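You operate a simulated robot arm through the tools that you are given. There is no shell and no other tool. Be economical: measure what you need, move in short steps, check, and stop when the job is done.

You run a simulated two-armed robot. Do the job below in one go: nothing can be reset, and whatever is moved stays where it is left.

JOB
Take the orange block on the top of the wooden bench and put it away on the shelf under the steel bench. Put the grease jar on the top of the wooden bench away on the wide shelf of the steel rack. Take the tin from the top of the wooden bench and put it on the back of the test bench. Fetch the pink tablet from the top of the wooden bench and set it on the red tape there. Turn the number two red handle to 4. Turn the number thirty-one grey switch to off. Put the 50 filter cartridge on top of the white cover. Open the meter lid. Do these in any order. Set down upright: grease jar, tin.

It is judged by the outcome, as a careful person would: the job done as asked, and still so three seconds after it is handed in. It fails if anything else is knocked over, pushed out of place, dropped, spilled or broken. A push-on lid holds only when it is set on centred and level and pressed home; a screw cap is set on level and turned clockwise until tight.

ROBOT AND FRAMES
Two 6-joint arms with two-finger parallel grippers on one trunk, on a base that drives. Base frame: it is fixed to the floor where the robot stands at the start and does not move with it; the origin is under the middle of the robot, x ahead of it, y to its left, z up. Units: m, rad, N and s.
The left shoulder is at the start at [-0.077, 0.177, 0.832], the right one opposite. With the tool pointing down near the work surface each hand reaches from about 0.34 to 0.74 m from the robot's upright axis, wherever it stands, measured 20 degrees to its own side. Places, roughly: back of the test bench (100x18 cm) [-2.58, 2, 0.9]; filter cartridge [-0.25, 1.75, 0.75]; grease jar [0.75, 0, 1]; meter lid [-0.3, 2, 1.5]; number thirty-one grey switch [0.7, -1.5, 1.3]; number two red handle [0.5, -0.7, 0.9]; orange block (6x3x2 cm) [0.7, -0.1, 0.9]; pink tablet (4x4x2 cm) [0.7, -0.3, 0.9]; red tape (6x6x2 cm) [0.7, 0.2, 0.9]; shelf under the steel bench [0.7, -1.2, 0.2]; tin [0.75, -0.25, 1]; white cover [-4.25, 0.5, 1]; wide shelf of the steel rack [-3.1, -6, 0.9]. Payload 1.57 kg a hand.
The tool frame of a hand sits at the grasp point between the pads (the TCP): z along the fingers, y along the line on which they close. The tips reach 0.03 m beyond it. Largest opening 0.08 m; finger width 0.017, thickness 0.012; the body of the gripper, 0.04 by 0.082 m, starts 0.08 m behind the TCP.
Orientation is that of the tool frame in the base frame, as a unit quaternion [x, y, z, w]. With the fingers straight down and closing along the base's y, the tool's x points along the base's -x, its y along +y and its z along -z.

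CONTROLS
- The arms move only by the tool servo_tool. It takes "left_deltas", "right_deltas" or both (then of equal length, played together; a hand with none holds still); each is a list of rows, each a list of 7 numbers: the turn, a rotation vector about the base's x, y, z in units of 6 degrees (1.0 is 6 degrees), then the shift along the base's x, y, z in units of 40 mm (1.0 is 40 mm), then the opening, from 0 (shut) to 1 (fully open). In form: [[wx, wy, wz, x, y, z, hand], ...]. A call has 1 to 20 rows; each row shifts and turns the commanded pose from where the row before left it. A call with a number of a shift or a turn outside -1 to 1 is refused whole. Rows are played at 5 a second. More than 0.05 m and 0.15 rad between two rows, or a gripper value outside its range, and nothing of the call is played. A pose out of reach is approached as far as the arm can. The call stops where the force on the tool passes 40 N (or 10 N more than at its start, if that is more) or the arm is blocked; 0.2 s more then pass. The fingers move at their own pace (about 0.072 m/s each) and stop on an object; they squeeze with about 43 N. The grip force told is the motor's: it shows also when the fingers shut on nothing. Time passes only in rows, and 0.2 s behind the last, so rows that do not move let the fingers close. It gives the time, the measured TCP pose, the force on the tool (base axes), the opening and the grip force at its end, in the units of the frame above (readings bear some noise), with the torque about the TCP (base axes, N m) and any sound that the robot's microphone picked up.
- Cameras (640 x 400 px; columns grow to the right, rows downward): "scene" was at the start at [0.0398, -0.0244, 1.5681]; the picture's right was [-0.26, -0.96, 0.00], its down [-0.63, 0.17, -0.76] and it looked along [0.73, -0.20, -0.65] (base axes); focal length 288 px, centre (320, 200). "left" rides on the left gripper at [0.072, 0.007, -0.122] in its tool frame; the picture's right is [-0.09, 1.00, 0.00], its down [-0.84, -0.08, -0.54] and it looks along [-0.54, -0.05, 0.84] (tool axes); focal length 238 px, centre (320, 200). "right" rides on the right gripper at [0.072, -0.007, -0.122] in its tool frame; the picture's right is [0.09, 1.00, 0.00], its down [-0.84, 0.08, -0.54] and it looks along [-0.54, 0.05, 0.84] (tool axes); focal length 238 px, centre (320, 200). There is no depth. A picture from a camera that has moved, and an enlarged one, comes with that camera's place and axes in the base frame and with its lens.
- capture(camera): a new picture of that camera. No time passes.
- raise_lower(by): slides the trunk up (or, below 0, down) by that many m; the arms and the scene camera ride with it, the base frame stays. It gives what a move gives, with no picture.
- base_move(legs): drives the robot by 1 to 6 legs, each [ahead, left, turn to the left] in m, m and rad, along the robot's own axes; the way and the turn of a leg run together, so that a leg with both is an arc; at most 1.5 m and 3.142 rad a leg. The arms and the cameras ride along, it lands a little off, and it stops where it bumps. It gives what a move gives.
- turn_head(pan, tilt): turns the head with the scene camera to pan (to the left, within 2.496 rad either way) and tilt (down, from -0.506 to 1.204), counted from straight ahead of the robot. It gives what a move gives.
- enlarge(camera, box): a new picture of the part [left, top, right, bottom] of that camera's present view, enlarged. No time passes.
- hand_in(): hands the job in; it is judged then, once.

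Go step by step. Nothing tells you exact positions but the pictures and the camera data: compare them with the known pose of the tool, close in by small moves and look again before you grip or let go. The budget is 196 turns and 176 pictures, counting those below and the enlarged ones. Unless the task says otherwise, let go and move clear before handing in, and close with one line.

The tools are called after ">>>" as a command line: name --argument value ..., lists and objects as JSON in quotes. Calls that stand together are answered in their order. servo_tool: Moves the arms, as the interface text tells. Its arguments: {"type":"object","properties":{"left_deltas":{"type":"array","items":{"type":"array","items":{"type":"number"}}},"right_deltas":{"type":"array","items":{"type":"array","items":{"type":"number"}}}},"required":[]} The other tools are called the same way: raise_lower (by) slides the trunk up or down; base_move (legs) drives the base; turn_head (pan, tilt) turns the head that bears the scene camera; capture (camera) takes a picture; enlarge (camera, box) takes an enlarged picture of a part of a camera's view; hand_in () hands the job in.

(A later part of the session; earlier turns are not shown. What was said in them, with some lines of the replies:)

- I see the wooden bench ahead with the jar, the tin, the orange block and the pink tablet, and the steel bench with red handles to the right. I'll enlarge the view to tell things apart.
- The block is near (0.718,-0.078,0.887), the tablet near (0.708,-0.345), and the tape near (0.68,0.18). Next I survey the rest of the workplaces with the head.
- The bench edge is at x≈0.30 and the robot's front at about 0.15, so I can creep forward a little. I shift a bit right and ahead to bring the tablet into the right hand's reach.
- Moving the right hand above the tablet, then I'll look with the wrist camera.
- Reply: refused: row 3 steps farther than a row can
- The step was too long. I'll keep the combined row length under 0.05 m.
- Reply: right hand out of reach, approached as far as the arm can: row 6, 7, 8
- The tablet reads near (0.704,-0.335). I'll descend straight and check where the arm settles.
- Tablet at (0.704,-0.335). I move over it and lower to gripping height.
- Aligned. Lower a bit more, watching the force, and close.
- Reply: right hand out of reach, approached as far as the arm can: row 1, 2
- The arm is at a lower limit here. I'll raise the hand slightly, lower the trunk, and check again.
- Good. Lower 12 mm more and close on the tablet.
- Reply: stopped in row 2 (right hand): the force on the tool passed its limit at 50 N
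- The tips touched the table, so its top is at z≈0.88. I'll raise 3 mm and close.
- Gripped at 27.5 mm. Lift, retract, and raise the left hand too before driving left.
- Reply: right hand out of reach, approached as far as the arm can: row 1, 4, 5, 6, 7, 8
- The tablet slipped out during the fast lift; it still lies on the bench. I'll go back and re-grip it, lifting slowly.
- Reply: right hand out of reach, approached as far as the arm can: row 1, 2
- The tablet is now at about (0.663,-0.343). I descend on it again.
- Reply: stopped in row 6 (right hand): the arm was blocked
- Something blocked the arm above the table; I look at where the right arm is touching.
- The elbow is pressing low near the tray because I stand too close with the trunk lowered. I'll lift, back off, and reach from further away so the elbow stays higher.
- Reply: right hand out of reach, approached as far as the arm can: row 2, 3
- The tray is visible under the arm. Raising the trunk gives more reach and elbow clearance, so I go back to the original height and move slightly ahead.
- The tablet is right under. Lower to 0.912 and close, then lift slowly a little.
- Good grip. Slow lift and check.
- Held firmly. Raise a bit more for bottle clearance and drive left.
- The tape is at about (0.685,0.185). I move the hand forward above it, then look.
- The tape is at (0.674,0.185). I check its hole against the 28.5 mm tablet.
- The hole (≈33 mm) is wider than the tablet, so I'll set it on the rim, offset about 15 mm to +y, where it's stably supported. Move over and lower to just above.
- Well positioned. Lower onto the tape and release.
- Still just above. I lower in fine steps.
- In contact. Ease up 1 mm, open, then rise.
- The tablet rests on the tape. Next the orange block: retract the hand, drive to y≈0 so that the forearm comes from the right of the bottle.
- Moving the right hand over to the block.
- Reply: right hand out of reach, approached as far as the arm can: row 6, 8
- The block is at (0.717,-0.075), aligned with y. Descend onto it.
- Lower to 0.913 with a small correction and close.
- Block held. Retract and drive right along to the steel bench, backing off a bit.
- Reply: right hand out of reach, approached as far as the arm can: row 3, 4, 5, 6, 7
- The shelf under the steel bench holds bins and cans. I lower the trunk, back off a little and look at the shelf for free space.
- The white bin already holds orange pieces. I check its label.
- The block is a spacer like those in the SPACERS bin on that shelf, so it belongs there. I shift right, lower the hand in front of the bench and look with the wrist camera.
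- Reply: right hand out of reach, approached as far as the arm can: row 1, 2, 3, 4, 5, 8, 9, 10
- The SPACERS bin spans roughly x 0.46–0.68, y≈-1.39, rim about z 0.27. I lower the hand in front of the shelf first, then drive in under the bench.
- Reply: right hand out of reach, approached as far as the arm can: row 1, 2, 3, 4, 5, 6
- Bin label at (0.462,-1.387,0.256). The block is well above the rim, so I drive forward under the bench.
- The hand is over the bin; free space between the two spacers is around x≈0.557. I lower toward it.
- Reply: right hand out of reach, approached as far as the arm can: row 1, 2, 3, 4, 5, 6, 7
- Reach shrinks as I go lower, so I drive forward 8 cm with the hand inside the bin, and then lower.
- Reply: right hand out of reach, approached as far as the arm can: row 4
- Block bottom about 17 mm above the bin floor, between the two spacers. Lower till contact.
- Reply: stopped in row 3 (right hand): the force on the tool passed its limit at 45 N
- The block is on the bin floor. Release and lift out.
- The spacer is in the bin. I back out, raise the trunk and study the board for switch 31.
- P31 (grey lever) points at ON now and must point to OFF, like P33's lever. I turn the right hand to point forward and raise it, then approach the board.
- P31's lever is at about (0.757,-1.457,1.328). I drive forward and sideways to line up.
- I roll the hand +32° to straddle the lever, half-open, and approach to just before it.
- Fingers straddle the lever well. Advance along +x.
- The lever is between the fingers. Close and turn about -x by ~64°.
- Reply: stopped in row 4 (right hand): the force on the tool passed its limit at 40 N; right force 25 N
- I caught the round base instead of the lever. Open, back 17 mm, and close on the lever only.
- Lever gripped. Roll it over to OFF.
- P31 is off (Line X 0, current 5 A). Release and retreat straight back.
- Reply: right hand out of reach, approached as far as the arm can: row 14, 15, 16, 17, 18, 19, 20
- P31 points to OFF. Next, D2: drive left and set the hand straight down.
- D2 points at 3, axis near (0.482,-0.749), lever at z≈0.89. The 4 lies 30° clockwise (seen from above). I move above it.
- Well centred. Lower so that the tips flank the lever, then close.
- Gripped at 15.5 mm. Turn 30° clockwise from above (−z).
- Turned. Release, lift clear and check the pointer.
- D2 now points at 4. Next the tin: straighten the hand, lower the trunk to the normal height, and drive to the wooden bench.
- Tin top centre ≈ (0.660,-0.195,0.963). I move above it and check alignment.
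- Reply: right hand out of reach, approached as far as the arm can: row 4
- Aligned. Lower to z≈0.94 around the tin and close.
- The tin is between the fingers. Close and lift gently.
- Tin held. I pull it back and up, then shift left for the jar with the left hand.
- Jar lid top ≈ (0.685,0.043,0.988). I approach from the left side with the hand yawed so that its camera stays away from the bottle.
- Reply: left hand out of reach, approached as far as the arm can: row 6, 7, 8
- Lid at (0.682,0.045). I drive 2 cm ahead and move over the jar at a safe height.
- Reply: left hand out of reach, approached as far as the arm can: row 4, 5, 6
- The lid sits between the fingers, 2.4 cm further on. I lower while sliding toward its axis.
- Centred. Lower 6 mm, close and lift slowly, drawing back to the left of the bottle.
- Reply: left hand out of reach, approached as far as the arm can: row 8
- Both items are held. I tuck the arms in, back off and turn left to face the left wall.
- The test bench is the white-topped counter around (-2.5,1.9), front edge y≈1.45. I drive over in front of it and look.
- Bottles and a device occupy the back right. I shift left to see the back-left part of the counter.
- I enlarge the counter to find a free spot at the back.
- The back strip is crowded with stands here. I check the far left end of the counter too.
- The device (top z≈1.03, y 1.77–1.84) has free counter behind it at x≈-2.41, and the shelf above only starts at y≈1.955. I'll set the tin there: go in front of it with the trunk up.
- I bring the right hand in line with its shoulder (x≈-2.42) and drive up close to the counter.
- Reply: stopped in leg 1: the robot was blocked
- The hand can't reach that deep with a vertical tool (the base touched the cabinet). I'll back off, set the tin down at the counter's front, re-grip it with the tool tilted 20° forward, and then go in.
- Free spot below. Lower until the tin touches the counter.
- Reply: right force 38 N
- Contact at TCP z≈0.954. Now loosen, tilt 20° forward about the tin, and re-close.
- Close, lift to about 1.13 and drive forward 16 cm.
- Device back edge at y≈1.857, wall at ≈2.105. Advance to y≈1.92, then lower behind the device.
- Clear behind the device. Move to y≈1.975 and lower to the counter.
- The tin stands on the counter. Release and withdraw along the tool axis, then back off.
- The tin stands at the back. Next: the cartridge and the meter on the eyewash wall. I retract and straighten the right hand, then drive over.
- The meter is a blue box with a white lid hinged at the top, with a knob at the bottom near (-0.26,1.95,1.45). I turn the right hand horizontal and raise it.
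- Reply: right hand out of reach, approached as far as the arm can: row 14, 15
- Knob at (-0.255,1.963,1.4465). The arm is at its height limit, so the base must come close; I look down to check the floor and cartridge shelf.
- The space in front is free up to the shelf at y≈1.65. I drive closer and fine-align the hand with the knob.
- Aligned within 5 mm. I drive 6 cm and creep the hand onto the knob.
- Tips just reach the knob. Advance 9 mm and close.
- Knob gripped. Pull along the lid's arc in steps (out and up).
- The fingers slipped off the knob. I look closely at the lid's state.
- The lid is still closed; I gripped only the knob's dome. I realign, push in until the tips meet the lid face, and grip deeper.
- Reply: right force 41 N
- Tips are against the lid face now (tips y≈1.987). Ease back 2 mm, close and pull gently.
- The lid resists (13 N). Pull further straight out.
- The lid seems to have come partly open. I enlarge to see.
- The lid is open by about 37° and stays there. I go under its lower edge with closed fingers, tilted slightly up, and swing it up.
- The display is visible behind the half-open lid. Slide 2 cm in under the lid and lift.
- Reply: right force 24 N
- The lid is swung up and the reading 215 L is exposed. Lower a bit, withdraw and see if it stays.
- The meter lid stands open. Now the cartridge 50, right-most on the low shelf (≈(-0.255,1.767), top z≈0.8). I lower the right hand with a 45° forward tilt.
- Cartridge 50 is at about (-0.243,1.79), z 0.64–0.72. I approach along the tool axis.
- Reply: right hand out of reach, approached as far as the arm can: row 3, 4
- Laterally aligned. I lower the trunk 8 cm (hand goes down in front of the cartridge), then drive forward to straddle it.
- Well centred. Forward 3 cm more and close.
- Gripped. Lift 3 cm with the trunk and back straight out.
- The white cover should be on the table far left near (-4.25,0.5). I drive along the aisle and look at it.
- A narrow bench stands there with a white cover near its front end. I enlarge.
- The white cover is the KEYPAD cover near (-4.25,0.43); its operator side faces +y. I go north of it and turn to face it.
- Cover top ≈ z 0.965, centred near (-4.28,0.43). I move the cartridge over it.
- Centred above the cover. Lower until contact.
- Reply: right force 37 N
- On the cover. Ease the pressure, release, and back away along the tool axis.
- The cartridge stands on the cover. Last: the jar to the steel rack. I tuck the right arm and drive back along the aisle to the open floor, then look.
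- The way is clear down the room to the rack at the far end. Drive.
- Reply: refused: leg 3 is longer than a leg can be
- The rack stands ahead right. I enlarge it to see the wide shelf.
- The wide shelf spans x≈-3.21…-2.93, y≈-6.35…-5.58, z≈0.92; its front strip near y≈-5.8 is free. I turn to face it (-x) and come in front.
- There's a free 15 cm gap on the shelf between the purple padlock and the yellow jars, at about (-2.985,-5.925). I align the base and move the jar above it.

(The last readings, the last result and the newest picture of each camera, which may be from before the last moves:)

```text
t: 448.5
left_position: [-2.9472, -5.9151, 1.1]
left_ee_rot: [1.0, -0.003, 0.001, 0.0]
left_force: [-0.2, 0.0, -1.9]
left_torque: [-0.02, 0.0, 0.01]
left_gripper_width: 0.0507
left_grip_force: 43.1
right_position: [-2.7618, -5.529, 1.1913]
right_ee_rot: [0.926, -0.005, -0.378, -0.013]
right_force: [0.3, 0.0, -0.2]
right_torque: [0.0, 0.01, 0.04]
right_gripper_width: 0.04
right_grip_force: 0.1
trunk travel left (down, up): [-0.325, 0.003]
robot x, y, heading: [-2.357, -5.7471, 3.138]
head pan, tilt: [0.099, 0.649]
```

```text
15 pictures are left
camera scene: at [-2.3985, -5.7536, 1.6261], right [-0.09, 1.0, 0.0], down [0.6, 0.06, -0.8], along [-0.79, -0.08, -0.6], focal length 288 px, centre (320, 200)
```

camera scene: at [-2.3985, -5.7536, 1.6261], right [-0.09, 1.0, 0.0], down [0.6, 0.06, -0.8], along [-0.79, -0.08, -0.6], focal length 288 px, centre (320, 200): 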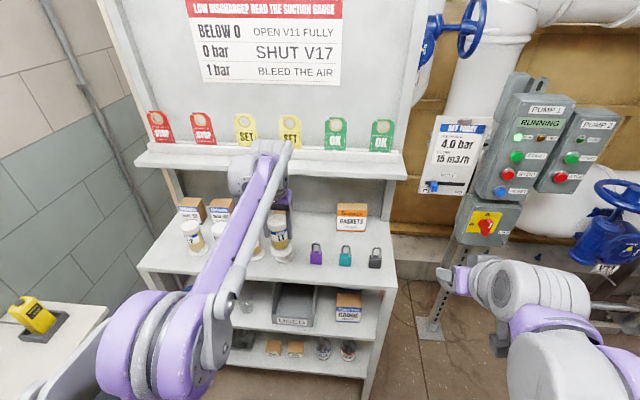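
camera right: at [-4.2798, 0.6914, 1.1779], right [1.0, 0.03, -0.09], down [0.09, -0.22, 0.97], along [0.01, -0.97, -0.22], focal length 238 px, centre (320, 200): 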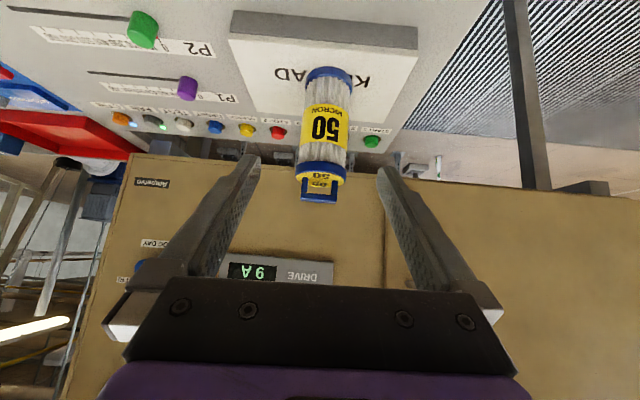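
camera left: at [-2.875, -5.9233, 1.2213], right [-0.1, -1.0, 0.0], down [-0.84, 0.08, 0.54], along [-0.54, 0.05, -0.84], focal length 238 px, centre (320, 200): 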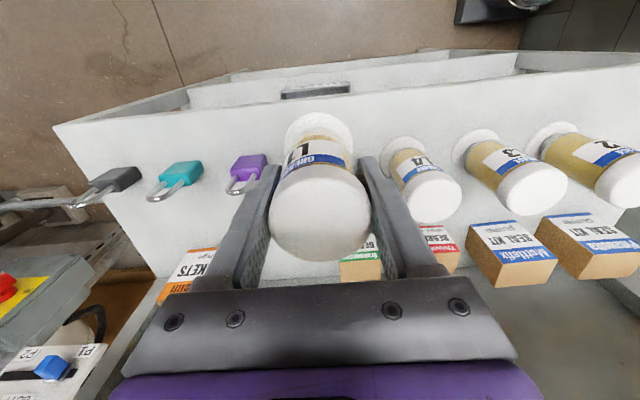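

The gap is well centred in y. Move 4.5 cm deeper and lower gently.

>>> servo_tool --left_deltas '[[0, 0, 0, -0.6, -0.1, -0.3, 0], [0, 0, 0, -0.5, 0, -0.5, 0], [0, 0, 0, 0, 0, -0.5, 0], [0, 0, 0, 0, 0, -0.5, 0], [0, 0, 0, 0, 0, -0.3, 0], [0, 0, 0, 0, 0, 0, 0]]'

>>> capture --camera "left"

```text
t: 449.9
left_position: [-2.9906, -5.9192, 1.0184]
left_ee_rot: [1.0, -0.002, 0.001, 0.0]
left_force: [0.0, 0.6, -1.3]
left_torque: [0.05, 0.02, -0.01]
left_gripper_width: 0.0507
left_grip_force: 42.9
right_position: [-2.763, -5.5287, 1.1907]
right_ee_rot: [0.926, -0.004, -0.378, -0.013]
right_force: [-0.3, -0.6, 0.9]
right_torque: [0.02, 0.01, -0.02]
right_gripper_width: 0.04
right_grip_force: 0.0
trunk travel left (down, up): [-0.325, 0.003]
robot x, y, heading: [-2.3576, -5.7395, 3.136]
head pan, tilt: [0.099, 0.649]
```

```text
14 pictures are left
camera left: at [-2.919, -5.9265, 1.1382], right [-0.1, -1.0, 0.0], down [-0.84, 0.08, 0.54], along [-0.54, 0.05, -0.84], focal length 238 px, centre (320, 200)
```

left: 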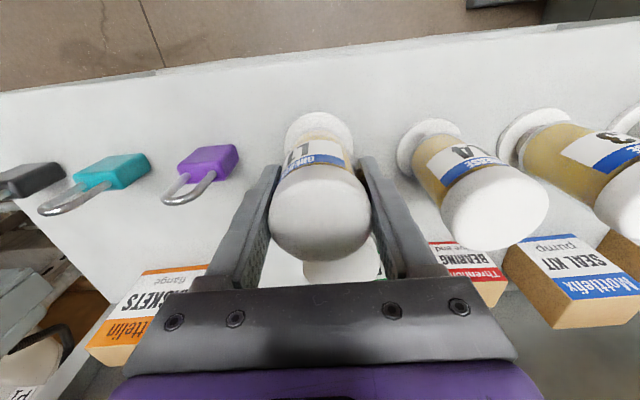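

Clear all around. Lower in fine steps to contact.

>>> servo_tool --left_deltas '[[0, 0, 0, 0, 0, -0.2, 0], [0, 0, 0, 0, 0, -0.15, 0], [0, 0, 0, 0, 0, -0.08, 0], [0, 0, 0, 0, 0, -0.08, 0], [0, 0, 0, 0, 0, 0, 0]]'

```text
t: 451.1
left_position: [-2.9875, -5.9173, 1.0009]
left_ee_rot: [1.0, -0.004, -0.002, -0.001]
left_force: [10.2, 4.4, 38.5]
left_torque: [0.03, 0.49, -0.05]
left_gripper_width: 0.0509
left_grip_force: 42.8
right_position: [-2.7568, -5.5267, 1.1931]
right_ee_rot: [0.925, -0.004, -0.38, -0.012]
right_force: [0.3, -0.4, 0.7]
right_torque: [0.0, 0.0, 0.02]
right_gripper_width: 0.0399
right_grip_force: 0.1
trunk travel left (down, up): [-0.325, 0.003]
robot x, y, heading: [-2.3536, -5.7413, 3.136]
head pan, tilt: [0.099, 0.649]
```

Contact. Ease, open, and rise straight up.

>>> servo_tool --left_deltas '[[0, 0, 0, 0, 0, 0.08, 0], [0, 0, 0, 0, 0, 0, 0], [0, 0, 0, 0, 0, 0, 0.82], [0, 0, 0, 0, 0, 0, 0.82], [0, 0, 0, 0, 0, 0, 0.82], [0, 0, 0, 0, 0, 0.2, 0.82], [0, 0, 0, 0, 0, 0.5, 0.82], [0, 0, 0, 0, 0, 0.7, 0.82], [0, 0, 0, 0.3, 0, 0.8, 0.82], [0, 0, 0, 0.6, 0, 0.8, 0.82], [0, 0, 0, 0.8, 0, 0.6, 0.82]]'

>>> capture --camera "left"

```text
t: 453.5
left_position: [-2.9217, -5.9191, 1.1436]
left_ee_rot: [1.0, -0.002, -0.001, 0.0]
left_force: [0.5, 0.0, 0.7]
left_torque: [0.02, 0.03, -0.01]
left_gripper_width: 0.0654
left_grip_force: 0.1
right_position: [-2.7608, -5.5295, 1.1914]
right_ee_rot: [0.926, -0.004, -0.378, -0.013]
right_force: [0.6, 0.0, 0.6]
right_torque: [0.0, 0.0, 0.01]
right_gripper_width: 0.0397
right_grip_force: 0.0
trunk travel left (down, up): [-0.325, 0.003]
robot x, y, heading: [-2.353, -5.7414, 3.135]
head pan, tilt: [0.099, 0.649]
```

```text
13 pictures are left
camera left: at [-2.8504, -5.927, 1.2658], right [-0.1, -1.0, 0.0], down [-0.84, 0.08, 0.54], along [-0.54, 0.05, -0.84], focal length 238 px, centre (320, 200)
```

left: 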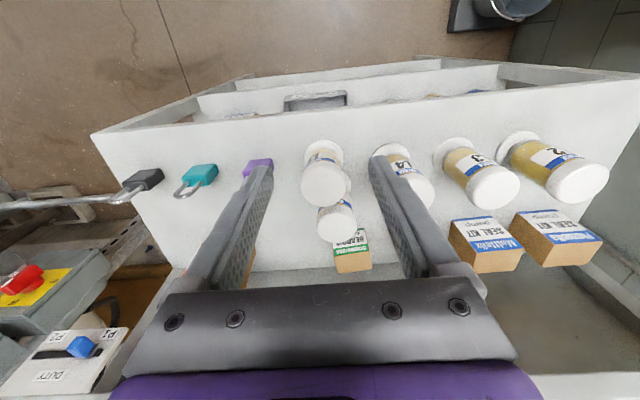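

The jar stands upright in the row. I move the hand clear, back off, take one last look and hand in.

>>> base_move --legs '[[-0.3, 0, 0]]'

>>> capture --camera "scene"

```text
t: 455.5
left_position: [-2.6261, -5.92, 1.1446]
left_ee_rot: [1.0, -0.003, 0.001, -0.001]
left_force: [0.7, -0.9, -0.2]
left_torque: [0.01, 0.01, -0.03]
left_gripper_width: 0.0656
left_grip_force: 0.0
right_position: [-2.4632, -5.5306, 1.1925]
right_ee_rot: [0.926, -0.005, -0.378, -0.013]
right_force: [0.5, -1.0, -0.2]
right_torque: [0.01, -0.03, 0.0]
right_gripper_width: 0.04
right_grip_force: 0.1
trunk travel left (down, up): [-0.325, 0.003]
robot x, y, heading: [-2.0566, -5.7435, 3.132]
head pan, tilt: [0.099, 0.649]
```

```text
12 pictures are left
camera scene: at [-2.1012, -5.7552, 1.6263], right [-0.09, 1.0, 0.0], down [0.6, 0.06, -0.8], along [-0.79, -0.07, -0.61], focal length 288 px, centre (320, 200)
```

scene: 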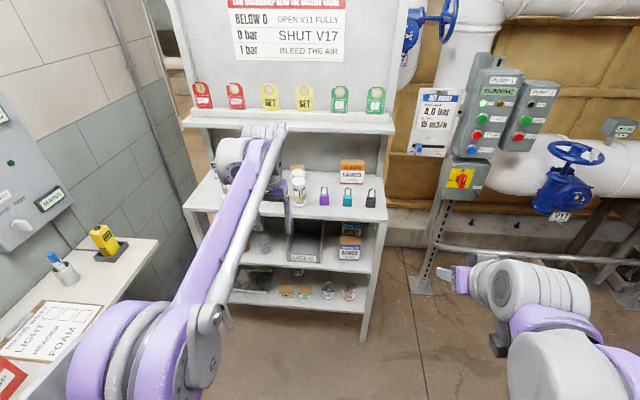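

Everything on the list is in place and both hands are clear, so I hand the job in.

>>> hand_in

```text
The job is handed in.
```

All eight tasks are done and handed in; the pink tablet rests on the rim of the red tape, because the roll's hole is wider than the tablet.
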